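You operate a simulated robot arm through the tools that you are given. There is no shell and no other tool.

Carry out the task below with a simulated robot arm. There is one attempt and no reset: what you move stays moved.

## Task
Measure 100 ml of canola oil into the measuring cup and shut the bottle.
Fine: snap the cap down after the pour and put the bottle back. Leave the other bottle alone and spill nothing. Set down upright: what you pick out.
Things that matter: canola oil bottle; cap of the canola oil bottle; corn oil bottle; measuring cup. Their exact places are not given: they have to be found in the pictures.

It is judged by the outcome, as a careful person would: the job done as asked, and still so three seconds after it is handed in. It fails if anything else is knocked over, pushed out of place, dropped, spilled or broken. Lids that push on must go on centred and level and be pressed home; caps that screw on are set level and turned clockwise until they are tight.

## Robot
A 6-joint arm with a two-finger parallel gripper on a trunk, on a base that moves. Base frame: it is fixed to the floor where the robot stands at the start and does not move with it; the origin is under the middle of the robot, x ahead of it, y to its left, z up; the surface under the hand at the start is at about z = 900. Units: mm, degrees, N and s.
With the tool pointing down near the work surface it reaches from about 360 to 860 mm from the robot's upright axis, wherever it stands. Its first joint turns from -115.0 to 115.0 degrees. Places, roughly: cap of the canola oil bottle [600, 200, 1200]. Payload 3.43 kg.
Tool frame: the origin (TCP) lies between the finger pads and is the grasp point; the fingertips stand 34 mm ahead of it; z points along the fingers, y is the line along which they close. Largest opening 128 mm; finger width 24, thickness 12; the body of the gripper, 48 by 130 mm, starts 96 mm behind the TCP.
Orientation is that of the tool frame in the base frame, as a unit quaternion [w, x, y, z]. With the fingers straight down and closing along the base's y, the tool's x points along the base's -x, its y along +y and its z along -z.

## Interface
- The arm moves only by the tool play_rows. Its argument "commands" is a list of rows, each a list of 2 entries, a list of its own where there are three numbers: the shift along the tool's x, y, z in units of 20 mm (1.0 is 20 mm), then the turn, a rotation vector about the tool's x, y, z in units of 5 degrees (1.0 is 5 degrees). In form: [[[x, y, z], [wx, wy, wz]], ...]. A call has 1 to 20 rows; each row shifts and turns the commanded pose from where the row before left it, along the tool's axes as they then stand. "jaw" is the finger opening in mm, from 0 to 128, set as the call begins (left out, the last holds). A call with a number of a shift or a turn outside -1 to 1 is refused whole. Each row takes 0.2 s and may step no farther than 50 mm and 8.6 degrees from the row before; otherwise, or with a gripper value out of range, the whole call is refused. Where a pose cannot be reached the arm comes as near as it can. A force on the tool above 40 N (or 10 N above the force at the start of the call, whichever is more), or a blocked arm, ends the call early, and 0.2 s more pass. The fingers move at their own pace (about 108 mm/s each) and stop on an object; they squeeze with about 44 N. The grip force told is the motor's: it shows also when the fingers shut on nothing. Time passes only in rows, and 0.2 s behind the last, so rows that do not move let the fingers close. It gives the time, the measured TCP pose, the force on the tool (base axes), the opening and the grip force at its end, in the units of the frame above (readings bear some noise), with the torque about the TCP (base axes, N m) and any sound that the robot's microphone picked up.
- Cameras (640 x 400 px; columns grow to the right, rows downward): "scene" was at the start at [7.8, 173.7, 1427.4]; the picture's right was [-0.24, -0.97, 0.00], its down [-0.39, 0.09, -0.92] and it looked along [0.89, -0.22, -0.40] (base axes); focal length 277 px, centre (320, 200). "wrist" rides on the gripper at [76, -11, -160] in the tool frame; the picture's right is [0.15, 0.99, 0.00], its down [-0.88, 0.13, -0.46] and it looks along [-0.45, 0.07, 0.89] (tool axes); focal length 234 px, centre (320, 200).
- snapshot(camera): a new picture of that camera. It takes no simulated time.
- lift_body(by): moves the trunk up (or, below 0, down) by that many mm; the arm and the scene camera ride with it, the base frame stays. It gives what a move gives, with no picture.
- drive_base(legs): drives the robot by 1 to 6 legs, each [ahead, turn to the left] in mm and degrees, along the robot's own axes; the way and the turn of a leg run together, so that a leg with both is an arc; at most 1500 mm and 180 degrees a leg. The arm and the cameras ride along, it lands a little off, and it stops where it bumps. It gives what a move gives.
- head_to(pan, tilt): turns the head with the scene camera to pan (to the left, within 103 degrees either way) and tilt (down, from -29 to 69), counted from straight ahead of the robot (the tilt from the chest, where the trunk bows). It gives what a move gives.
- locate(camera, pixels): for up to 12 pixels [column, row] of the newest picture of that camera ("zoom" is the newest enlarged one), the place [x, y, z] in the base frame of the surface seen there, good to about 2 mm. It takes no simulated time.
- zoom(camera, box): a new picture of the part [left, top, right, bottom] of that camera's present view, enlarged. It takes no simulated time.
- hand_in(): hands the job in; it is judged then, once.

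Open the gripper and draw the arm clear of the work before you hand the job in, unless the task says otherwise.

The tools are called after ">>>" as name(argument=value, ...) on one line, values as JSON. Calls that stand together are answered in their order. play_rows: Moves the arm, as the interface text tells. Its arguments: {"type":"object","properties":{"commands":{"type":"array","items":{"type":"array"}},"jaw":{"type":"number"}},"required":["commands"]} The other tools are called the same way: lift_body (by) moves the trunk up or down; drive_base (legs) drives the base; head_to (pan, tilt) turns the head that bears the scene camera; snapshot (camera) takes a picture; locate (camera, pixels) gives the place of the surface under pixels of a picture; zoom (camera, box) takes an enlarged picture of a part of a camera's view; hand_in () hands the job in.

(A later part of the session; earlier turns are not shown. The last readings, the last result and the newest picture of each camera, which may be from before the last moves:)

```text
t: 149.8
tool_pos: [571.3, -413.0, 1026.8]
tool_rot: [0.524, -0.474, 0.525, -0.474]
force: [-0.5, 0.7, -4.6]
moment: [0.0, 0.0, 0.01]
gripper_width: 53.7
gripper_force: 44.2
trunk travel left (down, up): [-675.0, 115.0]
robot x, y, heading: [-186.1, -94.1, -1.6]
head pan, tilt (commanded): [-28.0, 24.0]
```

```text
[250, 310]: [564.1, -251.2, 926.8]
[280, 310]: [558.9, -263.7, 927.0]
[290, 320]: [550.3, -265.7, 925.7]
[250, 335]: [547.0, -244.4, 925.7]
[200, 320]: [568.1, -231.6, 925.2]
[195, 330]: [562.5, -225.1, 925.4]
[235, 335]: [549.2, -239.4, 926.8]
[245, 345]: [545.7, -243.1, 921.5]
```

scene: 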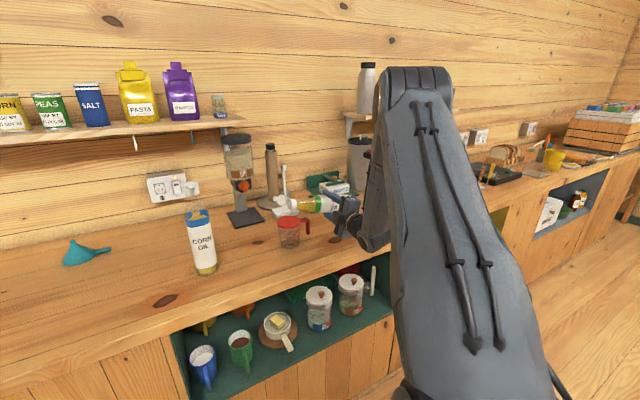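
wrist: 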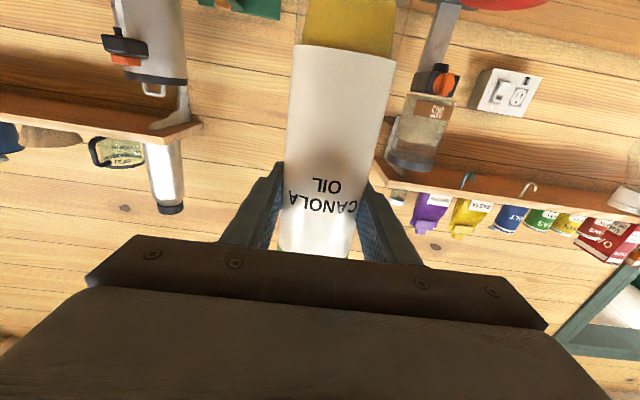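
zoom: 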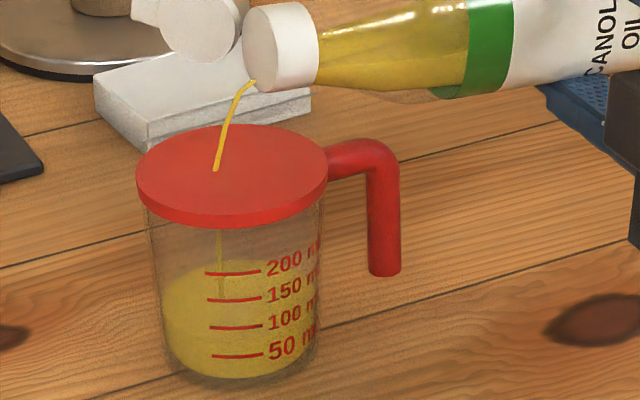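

Level z≈926 (about 70 ml), slowing. I tilt 0.6° more and hold 1.6 s.

>>> play_rows(commands=[[[0, -0.04, 0], [0, 0, -0.12]], [[0, 0, 0], [0, 0, 0]], [[0, 0, 0], [0, 0, 0]], [[0, 0, 0], [0, 0, 0]], [[0, 0, 0], [0, 0, 0]], [[0, 0, 0], [0, 0, 0]], [[0, 0, 0], [0, 0, 0]]])

>>> zoom(camera="scene", box=[270, 200, 330, 250])

>>> locate(camera="zoom", pixels=[[250, 310], [280, 310], [225, 285], [250, 285], [200, 320], [195, 330], [235, 335], [200, 290], [270, 290], [240, 310]])

```text
t: 151.4
tool_pos: [572.5, -413.4, 1028.0]
tool_rot: [0.522, -0.478, 0.523, -0.475]
force: [0.3, 0.9, -4.0]
moment: [0.01, 0.0, -0.03]
gripper_width: 53.6
gripper_force: 43.9
trunk travel left (down, up): [-675.0, 115.0]
robot x, y, heading: [-184.2, -87.4, -1.8]
head pan, tilt (commanded): [-28.0, 24.0]
```

```text
8.00 times, centred on (300, 225) of scene
```

zoom: 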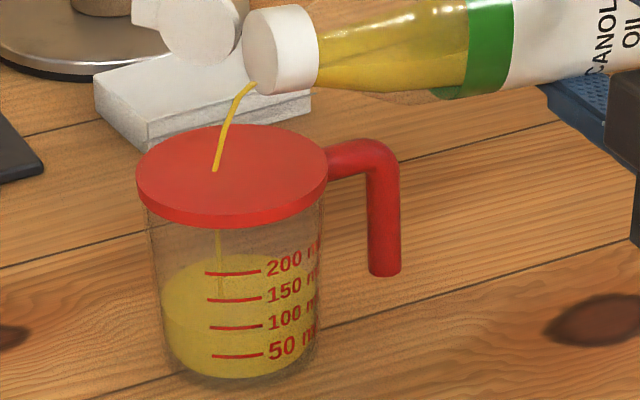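

```text
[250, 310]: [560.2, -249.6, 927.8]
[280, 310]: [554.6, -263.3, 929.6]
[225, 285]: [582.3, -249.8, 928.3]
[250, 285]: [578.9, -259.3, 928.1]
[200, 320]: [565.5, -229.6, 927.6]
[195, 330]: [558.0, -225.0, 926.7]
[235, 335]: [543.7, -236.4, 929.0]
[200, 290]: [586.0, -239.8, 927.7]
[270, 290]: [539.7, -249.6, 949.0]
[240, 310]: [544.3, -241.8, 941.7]
```

Level z≈928.1 (about 77 ml). I hold 2 s more at this tilt.

>>> play_rows(commands=[[[0, 0, 0], [0, 0, 0]], [[0, 0, 0], [0, 0, 0]], [[0, 0, 0], [0, 0, 0]], [[0, 0, 0], [0, 0, 0]], [[0, 0, 0], [0, 0, 0]], [[0, 0, 0], [0, 0, 0]], [[0, 0, 0], [0, 0, 0]], [[0, 0, 0], [0, 0, 0]], [[0, 0, 0], [0, 0, 0]]])

>>> zoom(camera="scene", box=[270, 200, 330, 250])

>>> locate(camera="zoom", pixels=[[250, 310], [280, 310], [225, 285], [250, 285], [200, 320], [195, 330], [235, 335], [200, 290], [240, 282], [190, 310]])

```text
t: 153.4
tool_pos: [572.7, -412.4, 1028.7]
tool_rot: [0.522, -0.477, 0.523, -0.477]
force: [0.8, -0.3, -3.6]
moment: [0.02, 0.01, -0.01]
gripper_width: 53.5
gripper_force: 44.1
trunk travel left (down, up): [-675.0, 115.0]
robot x, y, heading: [-181.8, -93.5, -1.8]
head pan, tilt (commanded): [-28.0, 24.0]
```

```text
8.00 times, centred on (300, 225) of scene
```

zoom: 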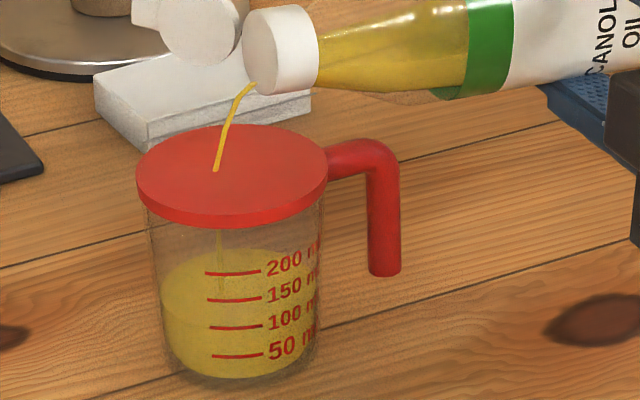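

```text
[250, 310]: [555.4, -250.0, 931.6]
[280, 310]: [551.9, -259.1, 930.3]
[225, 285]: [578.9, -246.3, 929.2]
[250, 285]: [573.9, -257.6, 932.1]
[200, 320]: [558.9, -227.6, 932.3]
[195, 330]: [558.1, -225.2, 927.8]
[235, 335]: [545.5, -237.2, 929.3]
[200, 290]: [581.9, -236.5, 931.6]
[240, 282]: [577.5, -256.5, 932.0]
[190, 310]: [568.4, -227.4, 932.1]
```

Level z≈931.5 (about 89 ml). I hold just 0.8 s more and re-measure.

>>> play_rows(commands=[[[0, 0, 0], [0, 0, 0]], [[0, 0, 0], [0, 0, 0]], [[0, 0, 0], [0, 0, 0]]])

>>> zoom(camera="scene", box=[270, 200, 330, 250])

>>> locate(camera="zoom", pixels=[[250, 310], [280, 310], [235, 285], [250, 285], [200, 310], [195, 300], [200, 290], [240, 282], [190, 310], [260, 285], [290, 300], [230, 260]])

```text
t: 154.2
tool_pos: [572.0, -413.7, 1028.2]
tool_rot: [0.522, -0.478, 0.522, -0.476]
force: [0.2, -0.3, -3.1]
moment: [-0.02, 0.03, 0.01]
gripper_width: 53.4
gripper_force: 43.6
trunk travel left (down, up): [-675.0, 115.0]
robot x, y, heading: [-181.7, -90.6, -1.7]
head pan, tilt (commanded): [-28.0, 24.0]
```

```text
8.00 times, centred on (300, 225) of scene
```

zoom: 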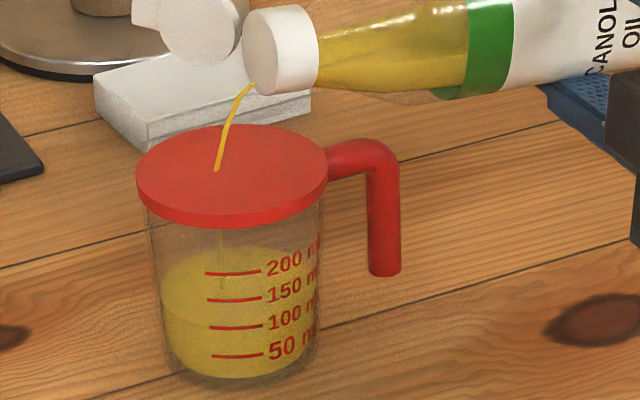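

```text
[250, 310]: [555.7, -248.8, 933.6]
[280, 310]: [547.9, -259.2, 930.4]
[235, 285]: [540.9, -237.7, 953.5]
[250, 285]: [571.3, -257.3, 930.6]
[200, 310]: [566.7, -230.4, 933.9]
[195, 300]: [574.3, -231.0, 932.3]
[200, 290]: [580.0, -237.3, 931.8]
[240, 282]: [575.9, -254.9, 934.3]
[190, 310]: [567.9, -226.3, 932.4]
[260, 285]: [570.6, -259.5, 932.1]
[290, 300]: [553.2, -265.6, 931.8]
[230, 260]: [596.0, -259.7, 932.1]
```

Level z≈932.3 (about 93 ml). I hold 1 s more.

>>> play_rows(commands=[[[0, 0, 0], [0, 0, 0]], [[0, 0, 0], [0, 0, 0]], [[0, 0, 0], [0, 0, 0]], [[0, 0, 0], [0, 0, 0]]])

>>> zoom(camera="scene", box=[270, 200, 330, 250])

>>> locate(camera="zoom", pixels=[[250, 310], [280, 310], [245, 285], [250, 285], [200, 310], [195, 300], [200, 290], [240, 282], [190, 310], [260, 285], [290, 300], [230, 260]])

```text
t: 155.2
tool_pos: [572.0, -412.6, 1028.8]
tool_rot: [0.522, -0.477, 0.523, -0.475]
force: [0.1, -0.1, -3.7]
moment: [0.05, 0.01, -0.01]
gripper_width: 53.4
gripper_force: 44.2
trunk travel left (down, up): [-675.0, 115.0]
robot x, y, heading: [-186.4, -94.5, -1.4]
head pan, tilt (commanded): [-28.0, 24.0]
```

```text
8.00 times, centred on (300, 225) of scene
```

zoom: 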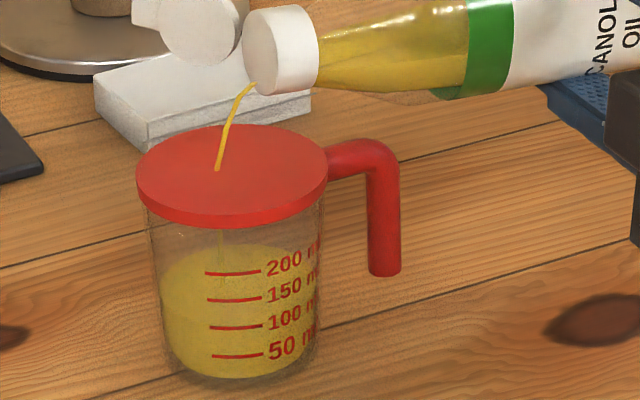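

```text
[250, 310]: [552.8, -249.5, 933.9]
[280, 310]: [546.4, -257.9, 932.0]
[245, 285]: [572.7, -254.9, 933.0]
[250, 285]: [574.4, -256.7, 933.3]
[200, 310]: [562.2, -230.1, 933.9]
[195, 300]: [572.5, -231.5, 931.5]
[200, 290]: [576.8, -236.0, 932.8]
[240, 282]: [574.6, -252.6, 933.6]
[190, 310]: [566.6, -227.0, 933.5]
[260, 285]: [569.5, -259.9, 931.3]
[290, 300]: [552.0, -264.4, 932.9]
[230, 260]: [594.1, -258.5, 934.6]
```

Level z≈933.0 (about 95–96 ml). I zoom in closely to compare the oil's front edge with the 100 line.

>>> zoom(camera="scene", box=[288, 228, 312, 250])

```text
16.00 times, centred on (300, 239) of scene
```

zoom: 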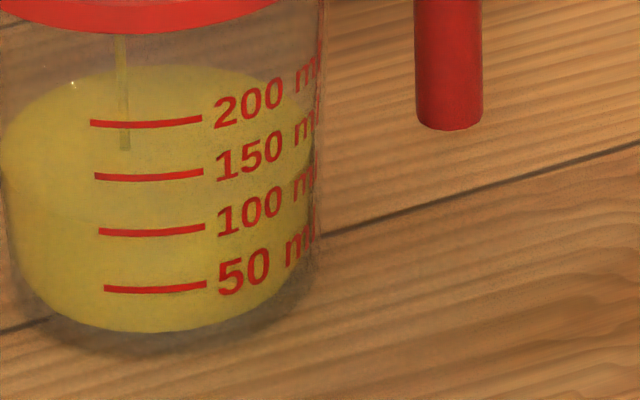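

The oil's front edge is right about at the 100 line. I let it run 0.6 s more, then tilt the bottle back 30° while moving slightly left so the lip stays over the cup.

>>> play_rows(commands=[[[0, 0, 0], [0, 0, 0]], [[0, 0, 0], [0, 0, 0]], [[0, 0, 0], [0, 0, 0]], [[-0.1, 0, 0], [0, 0, 0.8]], [[-0.15, 0, 0], [0, 0, 1]], [[-0.15, 0, 0], [0, 0, 1]], [[-0.15, 0, 0], [0, 0, 1]], [[-0.15, 0, 0], [0, 0, 1]], [[-0.15, 0, 0], [0, 0, 1]], [[0, 0, 0], [0, 0, 0]], [[0, 0, 0], [0, 0, 0]]])

>>> snapshot(camera="scene")

>>> zoom(camera="scene", box=[270, 200, 330, 250])

>>> locate(camera="zoom", pixels=[[250, 310], [280, 310], [245, 285], [250, 285], [200, 310], [195, 300], [200, 290], [240, 282], [190, 310], [260, 285], [290, 300], [230, 260]])

```text
t: 157.6
tool_pos: [572.6, -395.3, 1032.6]
tool_rot: [0.624, -0.331, 0.626, -0.331]
force: [-0.2, 0.0, -4.1]
moment: [0.0, 0.0, 0.03]
gripper_width: 53.7
gripper_force: 43.7
trunk travel left (down, up): [-675.0, 115.0]
robot x, y, heading: [-188.4, -89.3, -1.6]
head pan, tilt (commanded): [-28.0, 24.0]
```

```text
taken
```

scene: 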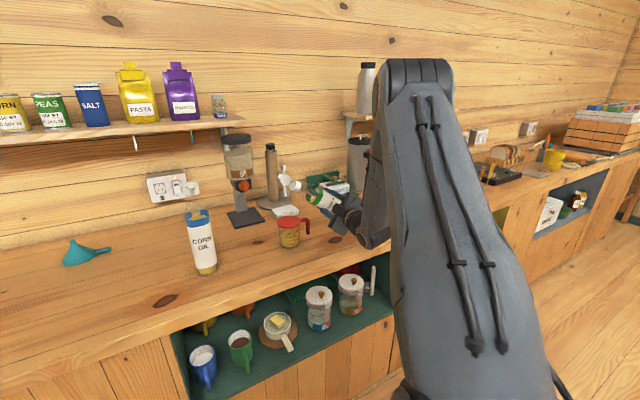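

```text
8.00 times, centred on (300, 225) of scene
```

zoom: 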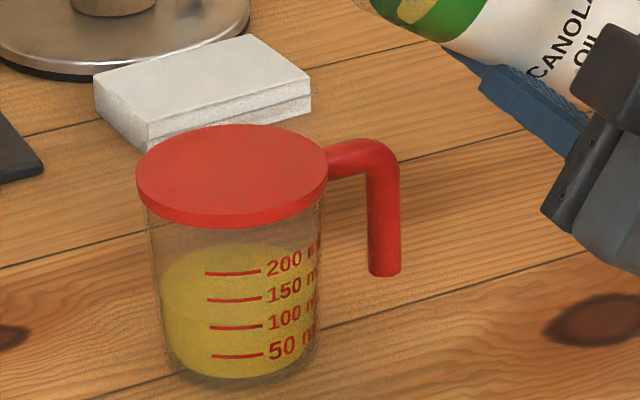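

```text
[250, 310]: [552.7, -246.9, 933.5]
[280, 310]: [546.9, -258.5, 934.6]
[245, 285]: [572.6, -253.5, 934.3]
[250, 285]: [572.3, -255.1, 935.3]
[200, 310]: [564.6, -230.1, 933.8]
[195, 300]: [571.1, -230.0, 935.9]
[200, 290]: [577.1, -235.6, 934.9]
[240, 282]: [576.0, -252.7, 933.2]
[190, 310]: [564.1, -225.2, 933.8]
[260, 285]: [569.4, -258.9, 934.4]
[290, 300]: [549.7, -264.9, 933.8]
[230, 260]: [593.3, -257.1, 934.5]
```

The level reads z≈934.3, exactly at the 100 ml line, and the flow has stopped. I raise the bottle 80 mm and bring it back upright (55.3°).

>>> play_rows(commands=[[[-0.559, -0.829, 0], [0, 0, 0]], [[-0.559, -0.829, 0], [0, 0, 0]], [[-0.559, -0.829, 0], [0, 0, 0]], [[-0.559, -0.829, 0], [0, 0, 0]], [[0, 0, 0], [0, 0, 0.85]], [[0, 0, 0], [0, 0, 0.85]], [[0, 0, 0], [0, 0, 0.85]], [[0, 0, 0], [0, 0, 0.85]], [[0, 0, 0], [0, 0, 0.85]], [[0, 0, 0], [0, 0, 0.85]], [[0, 0, 0], [0, 0, 0.85]], [[0, 0, 0], [0, 0, 0.85]], [[0, 0, 0], [0, 0, 0.85]], [[0, 0, 0], [0, 0, 0.85]], [[0, 0, 0], [0, 0, 0.85]], [[0, 0, 0], [0, 0, 0.85]], [[0, 0, 0], [0, 0, 0.86]], [[0, 0, 0], [0, 0, 0]]])

>>> snapshot(camera="scene")

>>> zoom(camera="scene", box=[250, 120, 370, 260])

```text
t: 161.4
tool_pos: [571.2, -396.9, 1112.1]
tool_rot: [0.707, -0.001, 0.707, -0.003]
force: [0.3, -0.3, -3.5]
moment: [-0.05, 0.05, -0.03]
gripper_width: 53.4
gripper_force: 43.8
trunk travel left (down, up): [-675.0, 115.0]
robot x, y, heading: [-181.8, -90.8, -1.9]
head pan, tilt (commanded): [-28.0, 24.0]
```

```text
taken
```

scene: 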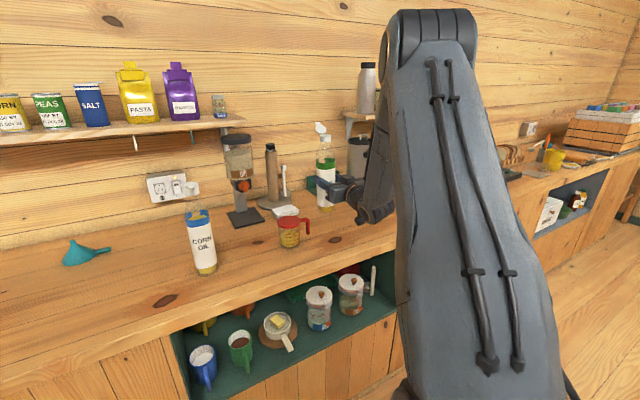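

```text
2.86 times, centred on (310, 190) of scene
```

zoom: 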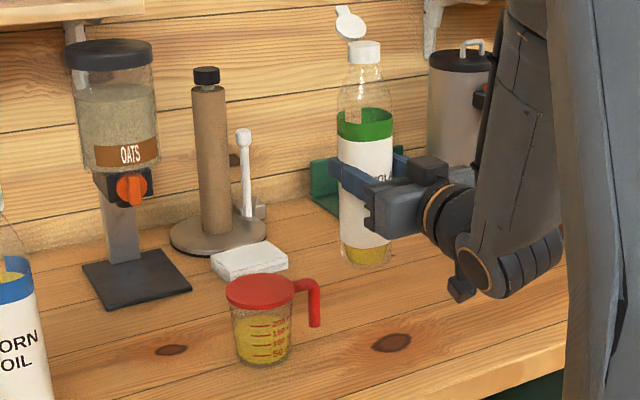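

Bottle is upright with its lid still open, and nothing is spilled. I raise it 50 mm, draw it back 120 mm and then left to y≈-222, as before the drive.

>>> play_rows(commands=[[[-0.85, 0, 0], [0, 0, 0]], [[-0.85, 0, 0], [0, 0, 0]], [[-0.8, 0, 0], [0, 0, 0]], [[0, 0, -1], [0, 0, 0]], [[0, 0, -1], [0, 0, 0]], [[0, 0, -1], [0, 0, 0]], [[0, 0, -1], [0, 0, 0]], [[0, 0, -1], [0, 0, 0]], [[0, 0, -1], [0, 0, 0]], [[0, 1, 0], [0, 0, 0]], [[0, 1, 0], [0, 0, 0]], [[0, 1, 0], [0, 0, 0]], [[0, 1, 0], [0, 0, 0]], [[0, 1, 0], [0, 0, 0]], [[0, 1, 0], [0, 0, 0]], [[0, 1, 0], [0, 0, 0]], [[0, 1, 0], [0, 0, 0]], [[0, 0.8, 0], [0, 0, 0]], [[0, 0, 0], [0, 0, 0]]])

>>> snapshot(camera="scene")

```text
t: 165.4
tool_pos: [451.7, -222.5, 1161.9]
tool_rot: [0.707, -0.002, 0.707, -0.004]
force: [0.3, -0.1, -4.1]
moment: [-0.03, 0.02, 0.03]
gripper_width: 53.4
gripper_force: 44.0
trunk travel left (down, up): [-675.0, 115.0]
robot x, y, heading: [-182.3, -95.5, -1.7]
head pan, tilt (commanded): [-28.0, 24.0]
```

```text
taken
```

scene: 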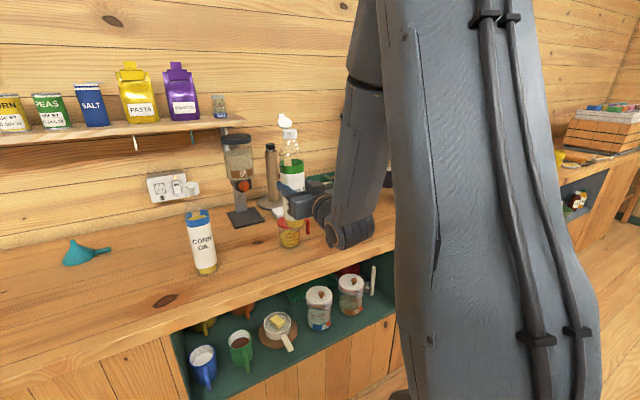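

Now I drive back with the bottle upright: turn left 91.5°, go 422 mm, turn right 90°.

>>> drive_base(legs=[[0, 91.5], [422, 0], [0, -90]])

>>> head_to(pan=-25, tilt=22)

>>> snapshot(camera="scene")

```text
t: 175.6
tool_pos: [466.5, 216.5, 1160.9]
tool_rot: [0.707, -0.006, 0.707, 0.001]
force: [-0.2, -0.2, -3.4]
moment: [0.0, 0.02, -0.02]
gripper_width: 53.5
gripper_force: 43.9
trunk travel left (down, up): [-675.0, 115.0]
robot x, y, heading: [-172.7, 339.6, -0.9]
head pan, tilt (commanded): [-28.0, 24.0]
```

```text
t: 176.2
tool_pos: [464.9, 216.7, 1161.9]
tool_rot: [0.707, -0.006, 0.708, 0.001]
force: [0.6, 0.0, -3.9]
moment: [-0.03, 0.05, -0.03]
gripper_width: 53.6
gripper_force: 44.2
trunk travel left (down, up): [-675.0, 115.0]
robot x, y, heading: [-172.9, 340.0, -0.9]
head pan, tilt (commanded): [-25.0, 22.0]
```

```text
taken
```

scene: 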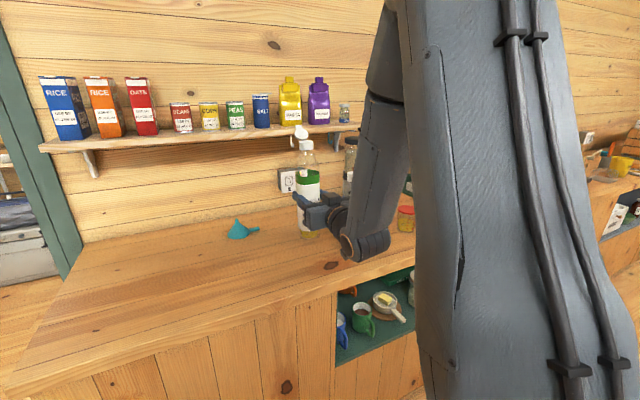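

Back at robot y≈340; the tool is at (465.5,216.6,1161.5). I move the bottle over its old place (564, 225.4) at this height, undoing the small yaw.

>>> play_rows(commands=[[[0, 0.44, 0], [0.26, 0, 0]], [[0, 0, 0.82], [0, 0, 0]], [[0, 0, 0.82], [0, 0, 0]], [[0, 0, 0.82], [0, 0, 0]], [[0, 0, 0.82], [0, 0, 0]], [[0, 0, 0.82], [0, 0, 0]], [[0, 0, 0.82], [0, 0, 0]], [[0, 0, 0], [0, 0, 0]]])

>>> play_rows(commands=[[[0, 0, 0], [0, 0, 0]]])

>>> play_rows(commands=[[[0, 0, 0], [0, 0, 0]]])

>>> snapshot(camera="scene")

```text
t: 178.1
tool_pos: [565.3, 225.0, 1161.5]
tool_rot: [0.707, 0.001, 0.708, -0.007]
force: [0.3, 0.1, -3.7]
moment: [0.04, 0.05, -0.02]
gripper_width: 53.4
gripper_force: 44.4
trunk travel left (down, up): [-675.0, 115.0]
robot x, y, heading: [-171.9, 341.4, -1.0]
head pan, tilt (commanded): [-25.0, 22.0]
```

```text
t: 178.4
tool_pos: [564.7, 224.8, 1161.6]
tool_rot: [0.707, 0.001, 0.708, -0.007]
force: [-0.5, 0.1, -3.7]
moment: [0.01, 0.01, -0.03]
gripper_width: 53.4
gripper_force: 44.1
trunk travel left (down, up): [-675.0, 115.0]
robot x, y, heading: [-168.5, 340.1, -1.1]
head pan, tilt (commanded): [-25.0, 22.0]
```

```text
t: 178.8
tool_pos: [563.5, 225.3, 1162.1]
tool_rot: [0.707, 0.001, 0.707, -0.007]
force: [0.1, -0.1, -3.2]
moment: [0.0, -0.01, -0.01]
gripper_width: 53.3
gripper_force: 44.4
trunk travel left (down, up): [-675.0, 115.0]
robot x, y, heading: [-169.3, 335.2, -1.1]
head pan, tilt (commanded): [-25.0, 22.0]
```

```text
taken
```

scene: 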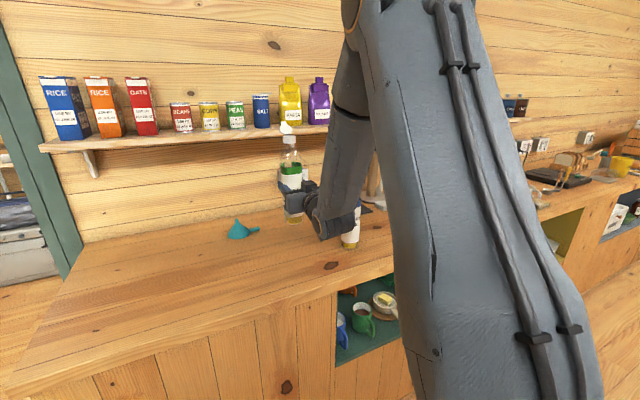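

Position (564.5,225.0,1161.7) — over the old place. I lower 134 mm quickly, then slow down.

>>> play_rows(commands=[[[1, 0, 0], [0, 0, 0]], [[1, 0, 0], [0, 0, 0]], [[1, 0, 0], [0, 0, 0]], [[1, 0, 0], [0, 0, 0]], [[1, 0, 0], [0, 0, 0]], [[1, 0, 0], [0, 0, 0]], [[0.5, 0.01, 0], [0, 0, 0]], [[0.2, 0, 0], [0, 0, 0]], [[0, 0, 0], [0, 0, 0]]])

>>> zoom(camera="scene", box=[230, 150, 370, 290])

```text
t: 180.8
tool_pos: [563.3, 222.8, 1025.4]
tool_rot: [0.707, 0.001, 0.707, -0.006]
force: [0.5, -0.1, -3.5]
moment: [-0.05, 0.02, -0.01]
gripper_width: 53.5
gripper_force: 43.8
trunk travel left (down, up): [-675.0, 115.0]
robot x, y, heading: [-170.8, 341.2, -1.0]
head pan, tilt (commanded): [-25.0, 22.0]
```

```text
2.86 times, centred on (300, 220) of scene
```

zoom: 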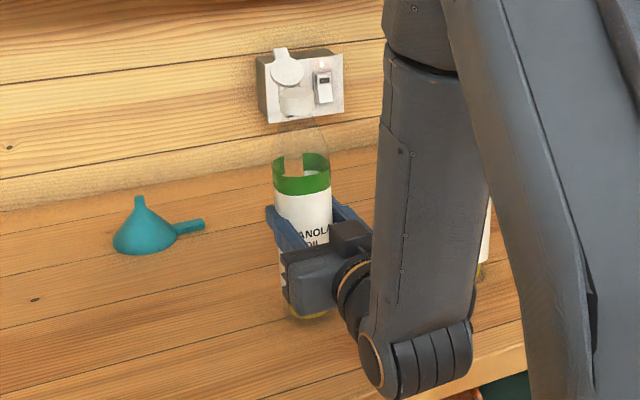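

At z≈1026 the bottle still hangs (−3.5 N). I go down in 1 mm steps until the weight is taken by the counter.

>>> play_rows(commands=[[[0.05, 0, 0], [0, 0, 0]], [[0.05, 0, 0], [0, 0, 0]], [[0.05, 0, 0], [0, 0, 0]], [[0.05, 0, 0], [0, 0, 0]], [[0.05, 0, 0], [0, 0, 0]], [[0, 0, 0], [0, 0, 0]]])

>>> play_rows(commands=[[[0.05, 0, 0], [0, 0, 0]], [[0, 0, 0], [0, 0, 0]]])

```text
t: 182.2
tool_pos: [563.9, 222.7, 1022.4]
tool_rot: [0.707, 0.001, 0.707, -0.007]
force: [0.3, -0.6, -4.1]
moment: [-0.02, 0.02, 0.02]
gripper_width: 53.7
gripper_force: 44.0
trunk travel left (down, up): [-675.0, 115.0]
robot x, y, heading: [-170.0, 336.1, -0.9]
head pan, tilt (commanded): [-25.0, 22.0]
```

```text
t: 182.8
tool_pos: [564.4, 223.5, 1022.5]
tool_rot: [0.707, 0.001, 0.707, -0.006]
force: [-1.2, -1.2, 2.4]
moment: [0.01, 0.14, 0.02]
gripper_width: 53.6
gripper_force: 43.7
trunk travel left (down, up): [-675.0, 115.0]
robot x, y, heading: [-171.0, 338.0, -1.3]
head pan, tilt (commanded): [-25.0, 22.0]
```

The counter now carries the bottle (+2.4 N). I ease up 0.5 mm and open the jaw to release it.

>>> play_rows(commands=[[[-0.03, 0, 0], [0, 0, 0]], [[0, 0, 0], [0, 0, 0]]])

>>> play_rows(commands=[[[0, 0, 0], [0, 0, 0]], [[0, 0, 0], [0, 0, 0]], [[0, 0, 0], [0, 0, 0]]], jaw=110)

>>> zoom(camera="scene", box=[230, 150, 370, 290])

>>> snapshot(camera="wrist")

```text
t: 183.4
tool_pos: [564.9, 222.9, 1022.8]
tool_rot: [0.707, 0.001, 0.707, -0.007]
force: [2.6, -2.1, 2.9]
moment: [-0.09, -0.19, -0.04]
gripper_width: 53.5
gripper_force: 44.0
trunk travel left (down, up): [-675.0, 115.0]
robot x, y, heading: [-170.6, 337.0, -1.0]
head pan, tilt (commanded): [-25.0, 22.0]
```

```text
t: 184.2
tool_pos: [563.8, 223.2, 1022.2]
tool_rot: [0.707, 0.001, 0.707, -0.006]
force: [0.7, 0.4, -0.4]
moment: [-0.01, -0.01, 0.02]
gripper_width: 109.8
gripper_force: 0.0
trunk travel left (down, up): [-675.0, 115.0]
robot x, y, heading: [-171.0, 340.2, -0.9]
head pan, tilt (commanded): [-25.0, 22.0]
```

```text
2.86 times, centred on (300, 220) of scene
```

zoom: 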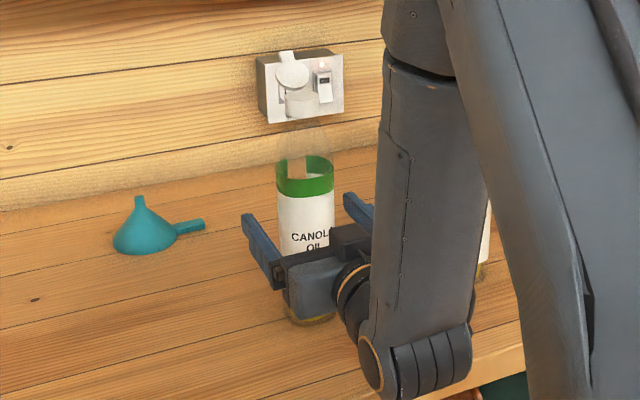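

```text
taken
```

wrist: 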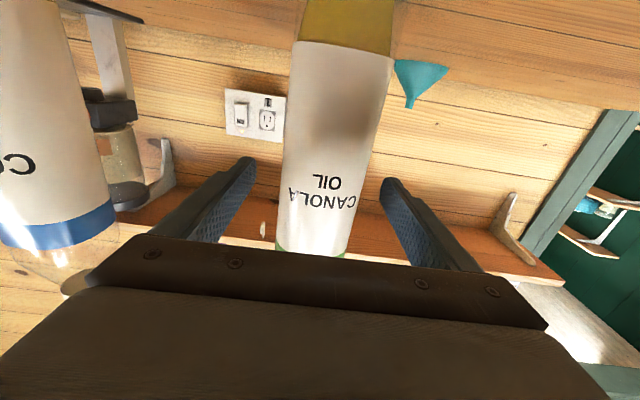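

The bottle stands released on its spot. I back the open fingers straight off 110 mm.

>>> play_rows(commands=[[[0, 0, -0.5], [0, 0, 0]], [[0, 0, -1], [0, 0, 0]], [[0, 0, -1], [0, 0, 0]], [[0, 0, -1], [0, 0, 0]], [[0, 0, -1], [0, 0, 0]], [[0, 0, -1], [0, 0, 0]]])

>>> snapshot(camera="scene")

>>> locate(camera="scene", pixels=[[290, 133], [220, 142], [100, 150], [286, 95], [235, 105], [292, 185], [297, 175], [300, 195], [302, 230]])

>>> zoom(camera="scene", box=[270, 160, 330, 270])

```text
t: 185.7
tool_pos: [453.1, 224.8, 1022.1]
tool_rot: [0.707, 0.0, 0.707, -0.007]
force: [0.0, 0.2, 0.5]
moment: [0.01, -0.01, 0.01]
gripper_width: 109.8
gripper_force: 0.0
trunk travel left (down, up): [-675.0, 115.0]
robot x, y, heading: [-170.8, 337.2, -1.0]
head pan, tilt (commanded): [-25.0, 22.0]
```

```text
taken
```

scene: 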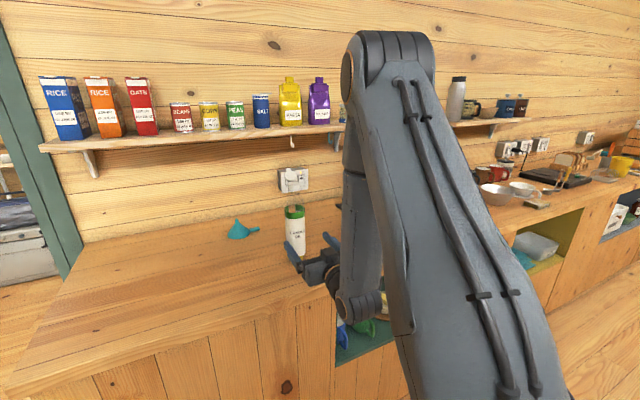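

```text
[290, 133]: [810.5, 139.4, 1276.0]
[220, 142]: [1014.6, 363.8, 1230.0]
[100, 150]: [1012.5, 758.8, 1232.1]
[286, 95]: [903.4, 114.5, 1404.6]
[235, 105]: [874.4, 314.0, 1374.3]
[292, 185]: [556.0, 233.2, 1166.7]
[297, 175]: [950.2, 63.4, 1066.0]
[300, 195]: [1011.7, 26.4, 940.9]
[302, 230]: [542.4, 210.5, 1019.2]
```

```text
3.64 times, centred on (300, 215) of scene
```

zoom: 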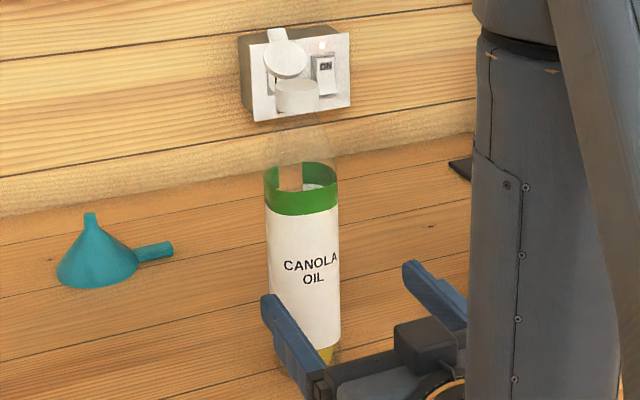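

The bottle stands upright; the shelf edge is far behind (x≈810). I close the fingers and raise the hand 280 mm for closing the lid from above.

>>> play_rows(commands=[[[-1, 0, 0], [0, 0, 0]], [[-1, 0, 0], [0, 0, 0]], [[-1, 0, 0], [0, 0, 0]], [[-1, 0, 0], [0, 0, 0]], [[-1, 0, 0], [0, 0, 0]], [[-1, 0, 0], [0, 0, 0]], [[-1, 0, 0], [0, 0, 0]], [[-1, 0, 0], [0, 0, 0]], [[-1, 0, 0], [0, 0, 0]], [[-1, 0, 0], [0, 0, 0]], [[-1, 0, 0], [0, 0, 0]], [[-1, 0, 0], [0, 0, 0]], [[-1, 0, 0], [0, 0, 0]], [[-1, 0, 0], [0, 0, 0]]], jaw=0)

>>> snapshot(camera="scene")

```text
t: 188.7
tool_pos: [452.6, 227.1, 1301.6]
tool_rot: [0.707, 0.001, 0.707, -0.007]
force: [0.5, 0.5, -0.2]
moment: [0.03, -0.03, -0.01]
gripper_width: 0.0
gripper_force: 33.1
trunk travel left (down, up): [-675.0, 115.0]
robot x, y, heading: [-173.5, 339.8, -1.1]
head pan, tilt (commanded): [-25.0, 22.0]
```

```text
taken
```

scene: 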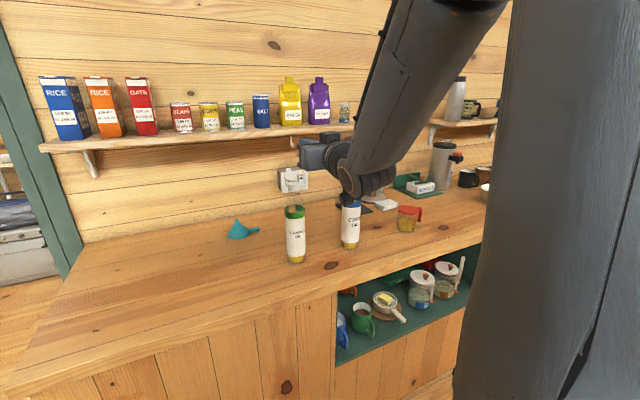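

Clear view. I yaw the hand about 8.5° into the arm's plane and pitch it down 90° here in free space.

>>> play_rows(commands=[[[0, 0, 0], [0.84, 0, 0]], [[0, 0, 0], [0.84, 0, 0]], [[0, 0, 0], [0, 1, 0]], [[0, 0, 0], [0, 1, 0]], [[0, 0, 0], [0, 1, 0]], [[0, 0, 0], [0, 1, 0]], [[0, 0, 0], [0, 1, 0]], [[0, 0, 0], [0, 1, 0]], [[0, 0, 0], [0, 1, 0]], [[0, 0, 0], [0, 1, 0]], [[0, 0, 0], [0, 1, 0]], [[0, 0, 0], [0, 1, 0]], [[0, 0, 0], [0, 1, 0]], [[0, 0, 0], [0, 1, 0]], [[0, 0, 0], [0, 1, 0]], [[0, 0, 0], [0, 1, 0]], [[0, 0, 0], [0, 1, 0]], [[0, 0, 0], [0, 1, 0]], [[0, 0, 0], [0, 1, 0]], [[0, 0, 0], [0, 1, 0]]])

>>> snapshot(camera="scene")

```text
t: 192.8
tool_pos: [454.5, 220.7, 1303.2]
tool_rot: [0.027, 0.085, 0.996, -0.011]
force: [-0.9, 0.5, 0.1]
moment: [-0.03, -0.03, 0.02]
gripper_width: 0.0
gripper_force: 33.1
out of reach, approached as far as the arm can: row 8
trunk travel left (down, up): [-675.0, 115.0]
robot x, y, heading: [-170.4, 341.5, -1.3]
head pan, tilt (commanded): [-25.0, 22.0]
```

```text
taken
```

scene: 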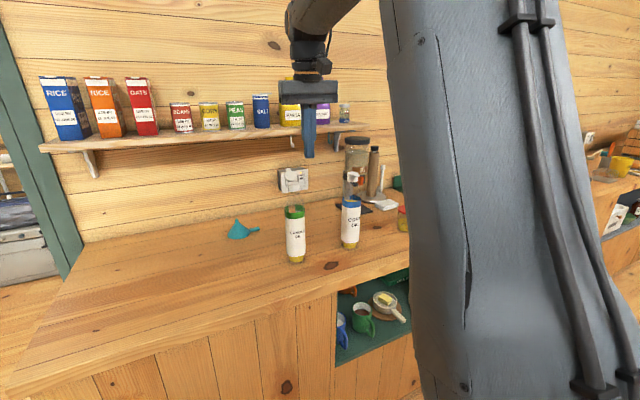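

Tool is nearly straight down at (454.5,221,1303). I square it up (yaw back to 0, 3° pitch) and zoom in to locate the open lid.

>>> play_rows(commands=[[[0, 0, 0], [0, 0, -0.98]], [[0, 0, 0], [0, 0, -0.98]], [[0, 0, 0], [0.26, 0.62, 0]], [[0, 0, 0], [0, 0, 0]]])

>>> zoom(camera="scene", box=[275, 160, 315, 200])

>>> locate(camera="zoom", pixels=[[160, 100], [150, 80], [180, 80], [190, 140], [165, 140], [220, 140], [200, 200], [230, 210], [170, 215], [260, 215], [215, 225], [190, 165]])

```text
t: 193.8
tool_pos: [452.9, 222.0, 1302.2]
tool_rot: [0.001, 0.0, 1.0, -0.024]
force: [0.4, -0.6, 0.7]
moment: [0.02, 0.02, 0.01]
gripper_width: 0.0
gripper_force: 33.0
trunk travel left (down, up): [-675.0, 115.0]
robot x, y, heading: [-171.2, 340.5, -0.8]
head pan, tilt (commanded): [-25.0, 22.0]
```

```text
10.00 times, centred on (295, 180) of scene
```

zoom: 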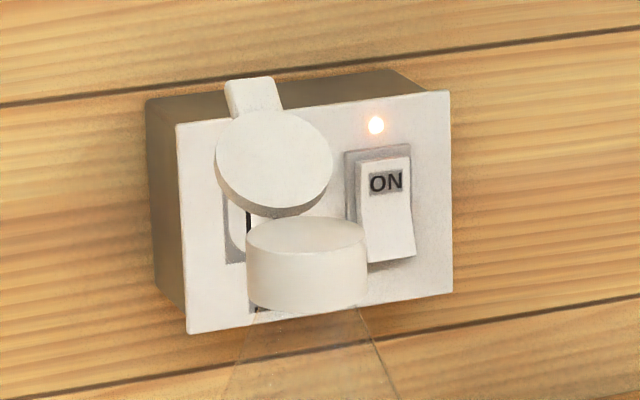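

```text
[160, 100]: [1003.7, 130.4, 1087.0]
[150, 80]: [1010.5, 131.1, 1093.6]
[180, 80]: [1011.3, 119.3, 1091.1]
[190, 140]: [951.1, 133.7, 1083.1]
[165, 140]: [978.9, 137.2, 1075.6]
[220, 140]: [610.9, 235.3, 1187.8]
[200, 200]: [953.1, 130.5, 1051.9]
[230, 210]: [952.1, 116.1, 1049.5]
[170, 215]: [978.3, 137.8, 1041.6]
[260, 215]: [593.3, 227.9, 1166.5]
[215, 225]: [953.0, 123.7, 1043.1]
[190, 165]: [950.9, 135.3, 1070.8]
```

I locate the lid's face, tab end and hinge side again with better pixels.

>>> locate(camera="zoom", pixels=[[275, 160], [250, 90], [240, 82], [270, 80], [328, 160], [275, 205], [222, 170], [305, 232], [255, 240], [355, 232], [305, 280], [275, 130]])

```text
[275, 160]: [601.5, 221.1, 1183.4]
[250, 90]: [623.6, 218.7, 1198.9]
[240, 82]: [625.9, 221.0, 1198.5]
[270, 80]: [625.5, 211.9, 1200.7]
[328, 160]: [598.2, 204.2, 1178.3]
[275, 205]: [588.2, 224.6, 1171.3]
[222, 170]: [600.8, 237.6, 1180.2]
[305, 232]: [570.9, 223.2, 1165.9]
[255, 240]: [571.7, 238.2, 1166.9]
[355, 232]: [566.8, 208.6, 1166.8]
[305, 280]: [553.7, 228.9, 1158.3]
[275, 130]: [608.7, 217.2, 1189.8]
```

The open lid's tab end is at about (625,217,1200) and the lid leans at ~142°. I square the hand (−2.75° about tool x) and move it forward at z≈1302 to x≈648, behind the lid.

>>> play_rows(commands=[[[0, -0.15, 0], [-0.55, 0, 0]], [[-1, 0, 0], [0, 0, 0]], [[-1, 0, 0], [0, 0, 0]], [[-1, 0, 0], [0, 0, 0]], [[-1, 0, 0], [0, 0, 0]], [[-1, 0, 0], [0, 0, 0]], [[-1, 0, 0], [0, 0, 0]], [[-1, 0, 0], [0, 0, 0]], [[-1, 0, 0], [0, 0, 0]], [[-1, 0, 0], [0, 0, 0]], [[-0.75, 0, 0], [0, 0, 0]], [[0, 0, 0], [0, 0, 0]]])

>>> snapshot(camera="scene")

>>> zoom(camera="scene", box=[260, 130, 340, 210])

```text
t: 196.4
tool_pos: [608.7, 224.1, 1282.9]
tool_rot: [0.001, 0.002, 1.0, -0.001]
force: [-0.5, 0.4, 0.5]
moment: [-0.05, -0.01, -0.04]
gripper_width: 0.0
gripper_force: 32.8
out of reach, approached as far as the arm can: row 9, 10, 11
trunk travel left (down, up): [-675.0, 115.0]
robot x, y, heading: [-172.2, 337.1, -1.0]
head pan, tilt (commanded): [-25.0, 22.0]
```

```text
taken
```

scene: 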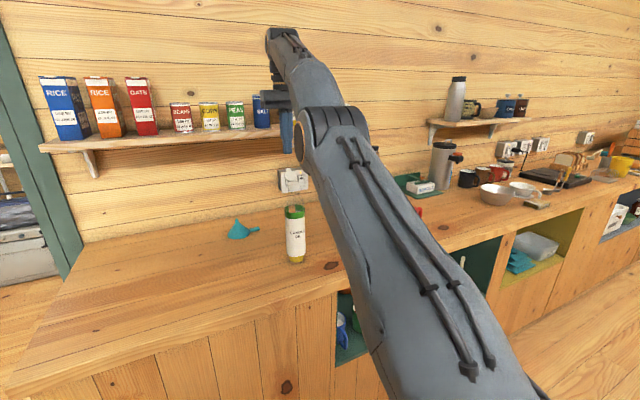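

```text
5.00 times, centred on (300, 170) of scene
```

zoom: 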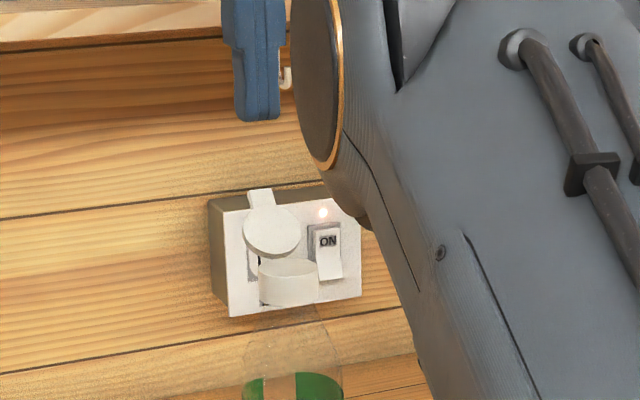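

The arm is near its outer reach here (x≈609). I draw the hand back and up, then drive the base 140 mm forward.

>>> play_rows(commands=[[[0.5, 0, -0.5], [0, 0, 0]], [[1, 0, -0.5], [0, 0, 0]], [[1, 0, 0], [0, 0, 0]], [[1, 0, 0], [0, 0, 0]], [[1, 0, 0], [0, 0, 0]], [[1, 0, 0], [0, 0, 0]], [[1, 0, 0], [0, 0, 0]], [[1, 0, 0], [0, 0, 0]]])

>>> drive_base(legs=[[140, 0]])

>>> snapshot(camera="scene")

```text
t: 198.2
tool_pos: [458.3, 225.6, 1302.3]
tool_rot: [0.002, 0.002, 1.0, -0.001]
force: [0.4, -0.4, -0.8]
moment: [0.02, 0.01, -0.03]
gripper_width: 0.0
gripper_force: 32.7
trunk travel left (down, up): [-675.0, 115.0]
robot x, y, heading: [-171.0, 341.2, -1.1]
head pan, tilt (commanded): [-25.0, 22.0]
```

```text
t: 199.6
tool_pos: [598.7, 221.6, 1302.0]
tool_rot: [0.001, 0.001, 1.0, 0.0]
force: [-0.1, 0.0, 1.3]
moment: [-0.01, -0.02, -0.03]
gripper_width: 0.0
gripper_force: 32.6
trunk travel left (down, up): [-675.0, 115.0]
robot x, y, heading: [-32.6, 335.1, -1.1]
head pan, tilt (commanded): [-25.0, 22.0]
```

```text
taken
```

scene: 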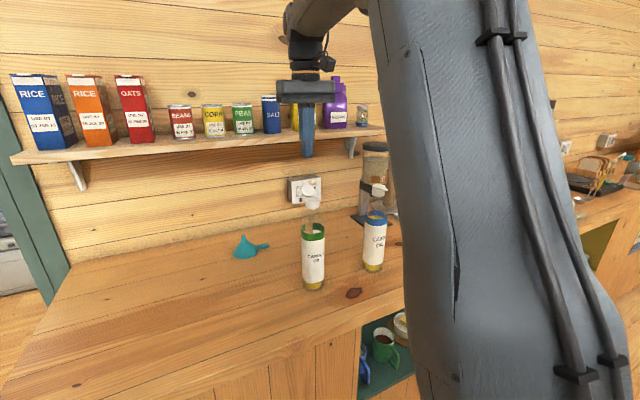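

Now the hand is above the bottle at (599,222,1302). I re-locate the lid and collar from this closer view.

>>> zoom(camera="scene", box=[290, 165, 340, 225])

>>> locate(camera="zoom", pixels=[[250, 120], [265, 165], [290, 165], [240, 170], [270, 200], [280, 230], [300, 240], [250, 235], [320, 235], [262, 110], [275, 140], [290, 260]])

```text
6.67 times, centred on (315, 195) of scene
```

zoom: 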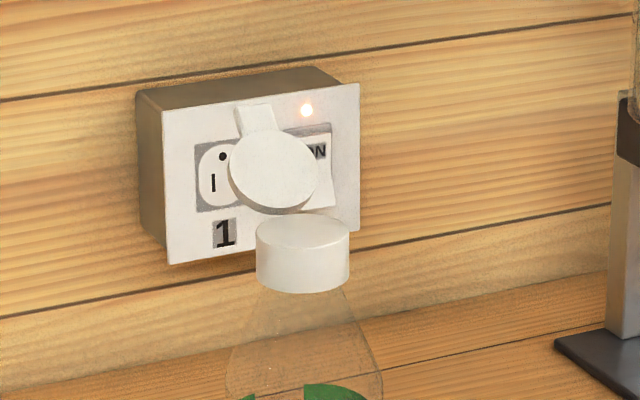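

```text
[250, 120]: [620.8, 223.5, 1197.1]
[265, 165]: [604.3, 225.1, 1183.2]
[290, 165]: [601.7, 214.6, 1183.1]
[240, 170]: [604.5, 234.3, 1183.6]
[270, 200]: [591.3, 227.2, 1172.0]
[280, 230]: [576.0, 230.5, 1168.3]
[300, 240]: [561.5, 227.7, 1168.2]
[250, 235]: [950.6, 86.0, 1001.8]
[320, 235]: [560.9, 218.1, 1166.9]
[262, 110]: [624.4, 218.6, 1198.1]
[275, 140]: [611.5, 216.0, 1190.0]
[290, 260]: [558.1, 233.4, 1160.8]
```

Lid centre ≈(603,222,1183), tab end ≈(624,220,1198). I move the closed fingers to x≈648 behind the tab and lower the tips to about z=1188.

>>> play_rows(commands=[[[-0.85, 0, 0], [0, 0, 0]], [[-0.85, 0, 0], [0, 0, 0]], [[-0.8, 0, 0], [0, 0, 0]], [[0, 0, 0.8], [0, 0, 0]], [[0, 0, 0.8], [0, 0, 0]], [[0, 0, 0.8], [0, 0, 0]], [[0, 0, 0.8], [0, 0, 0]], [[0, 0, 0.8], [0, 0, 0]], [[0, 0, 0], [0, 0, 0]]])

>>> zoom(camera="scene", box=[280, 145, 350, 225])

>>> snapshot(camera="wrist")

```text
t: 201.6
tool_pos: [649.0, 223.0, 1222.6]
tool_rot: [0.001, 0.003, 1.0, -0.002]
force: [0.6, -0.4, 0.4]
moment: [0.0, 0.0, 0.0]
gripper_width: 0.0
gripper_force: 32.9
trunk travel left (down, up): [-675.0, 115.0]
robot x, y, heading: [-29.7, 336.1, -1.2]
head pan, tilt (commanded): [-25.0, 22.0]
```

```text
5.00 times, centred on (315, 185) of scene
```

zoom: 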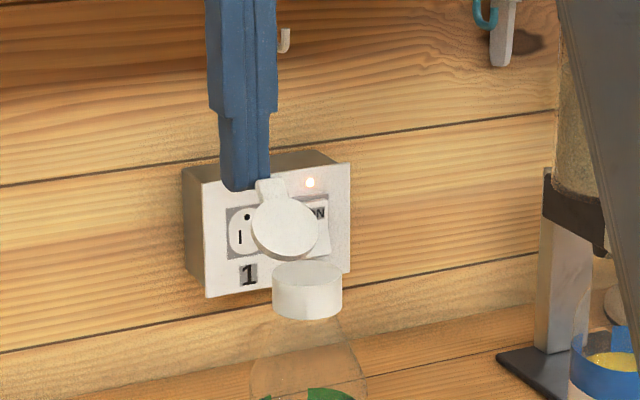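

```text
taken
```

wrist: 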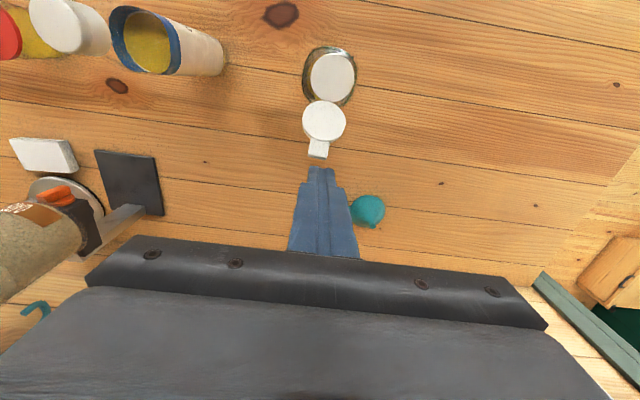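

Seen from the wrist, the fingertips stand right behind the tab, aligned. I lower 6 mm more and pull toward the robot 16 mm in 4 mm steps.

>>> play_rows(commands=[[[0, 0, 0.3], [0, 0, 0]], [[0.2, 0, 0], [0, 0, 0]], [[0.2, 0, 0], [0, 0, 0]], [[0.2, 0, 0], [0, 0, 0]], [[0.2, 0, 0], [0, 0, 0]], [[0, 0, 0], [0, 0, 0]]])

>>> zoom(camera="scene", box=[280, 145, 350, 225])

```text
t: 203.0
tool_pos: [634.0, 221.6, 1216.5]
tool_rot: [0.001, 0.002, 1.0, -0.001]
force: [0.8, -0.2, 1.3]
moment: [0.01, -0.01, 0.01]
gripper_width: 0.2
gripper_force: 32.7
trunk travel left (down, up): [-675.0, 115.0]
robot x, y, heading: [-32.9, 341.7, -1.1]
head pan, tilt (commanded): [-25.0, 22.0]
```

```text
5.00 times, centred on (315, 185) of scene
```

zoom: 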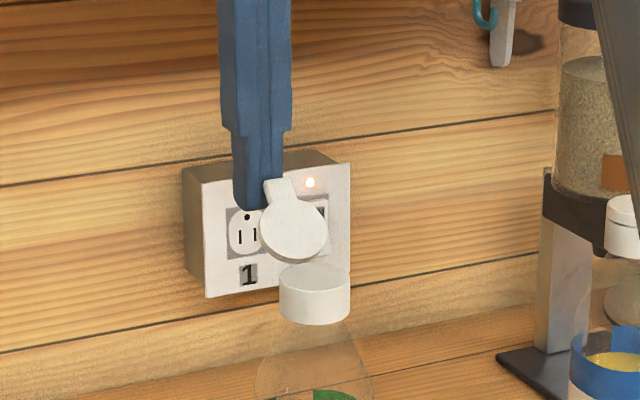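

The collar shifted by a few pixels while the lid did not turn — the bottle may be tipping. I look at the whole bottle before doing anything else.

>>> snapshot(camera="scene")

>>> zoom(camera="scene", box=[260, 160, 360, 300])

>>> locate(camera="scene", pixels=[[313, 200], [316, 206], [310, 192], [303, 185], [314, 235], [314, 260], [313, 275], [313, 288]])

```text
taken
```

scene: 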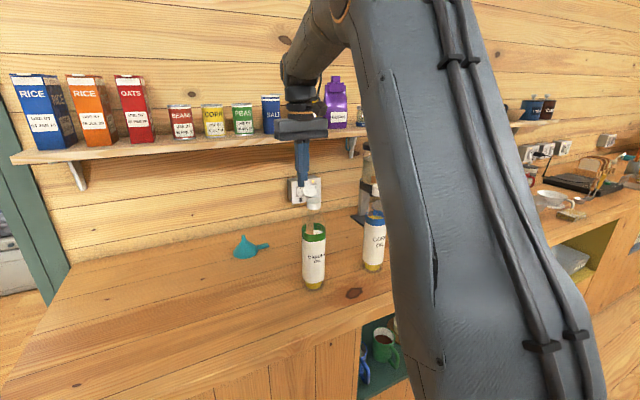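

```text
2.86 times, centred on (310, 230) of scene
```

zoom: 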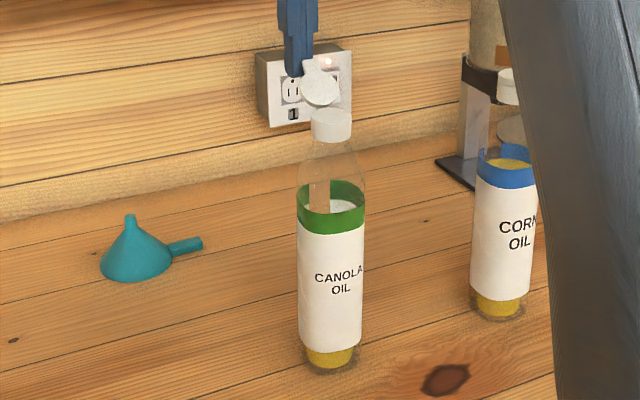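

```text
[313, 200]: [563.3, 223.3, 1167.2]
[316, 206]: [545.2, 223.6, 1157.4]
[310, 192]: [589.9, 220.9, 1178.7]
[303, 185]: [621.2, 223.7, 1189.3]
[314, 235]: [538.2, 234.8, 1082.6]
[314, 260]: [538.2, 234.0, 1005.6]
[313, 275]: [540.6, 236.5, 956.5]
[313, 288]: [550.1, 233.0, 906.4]
```

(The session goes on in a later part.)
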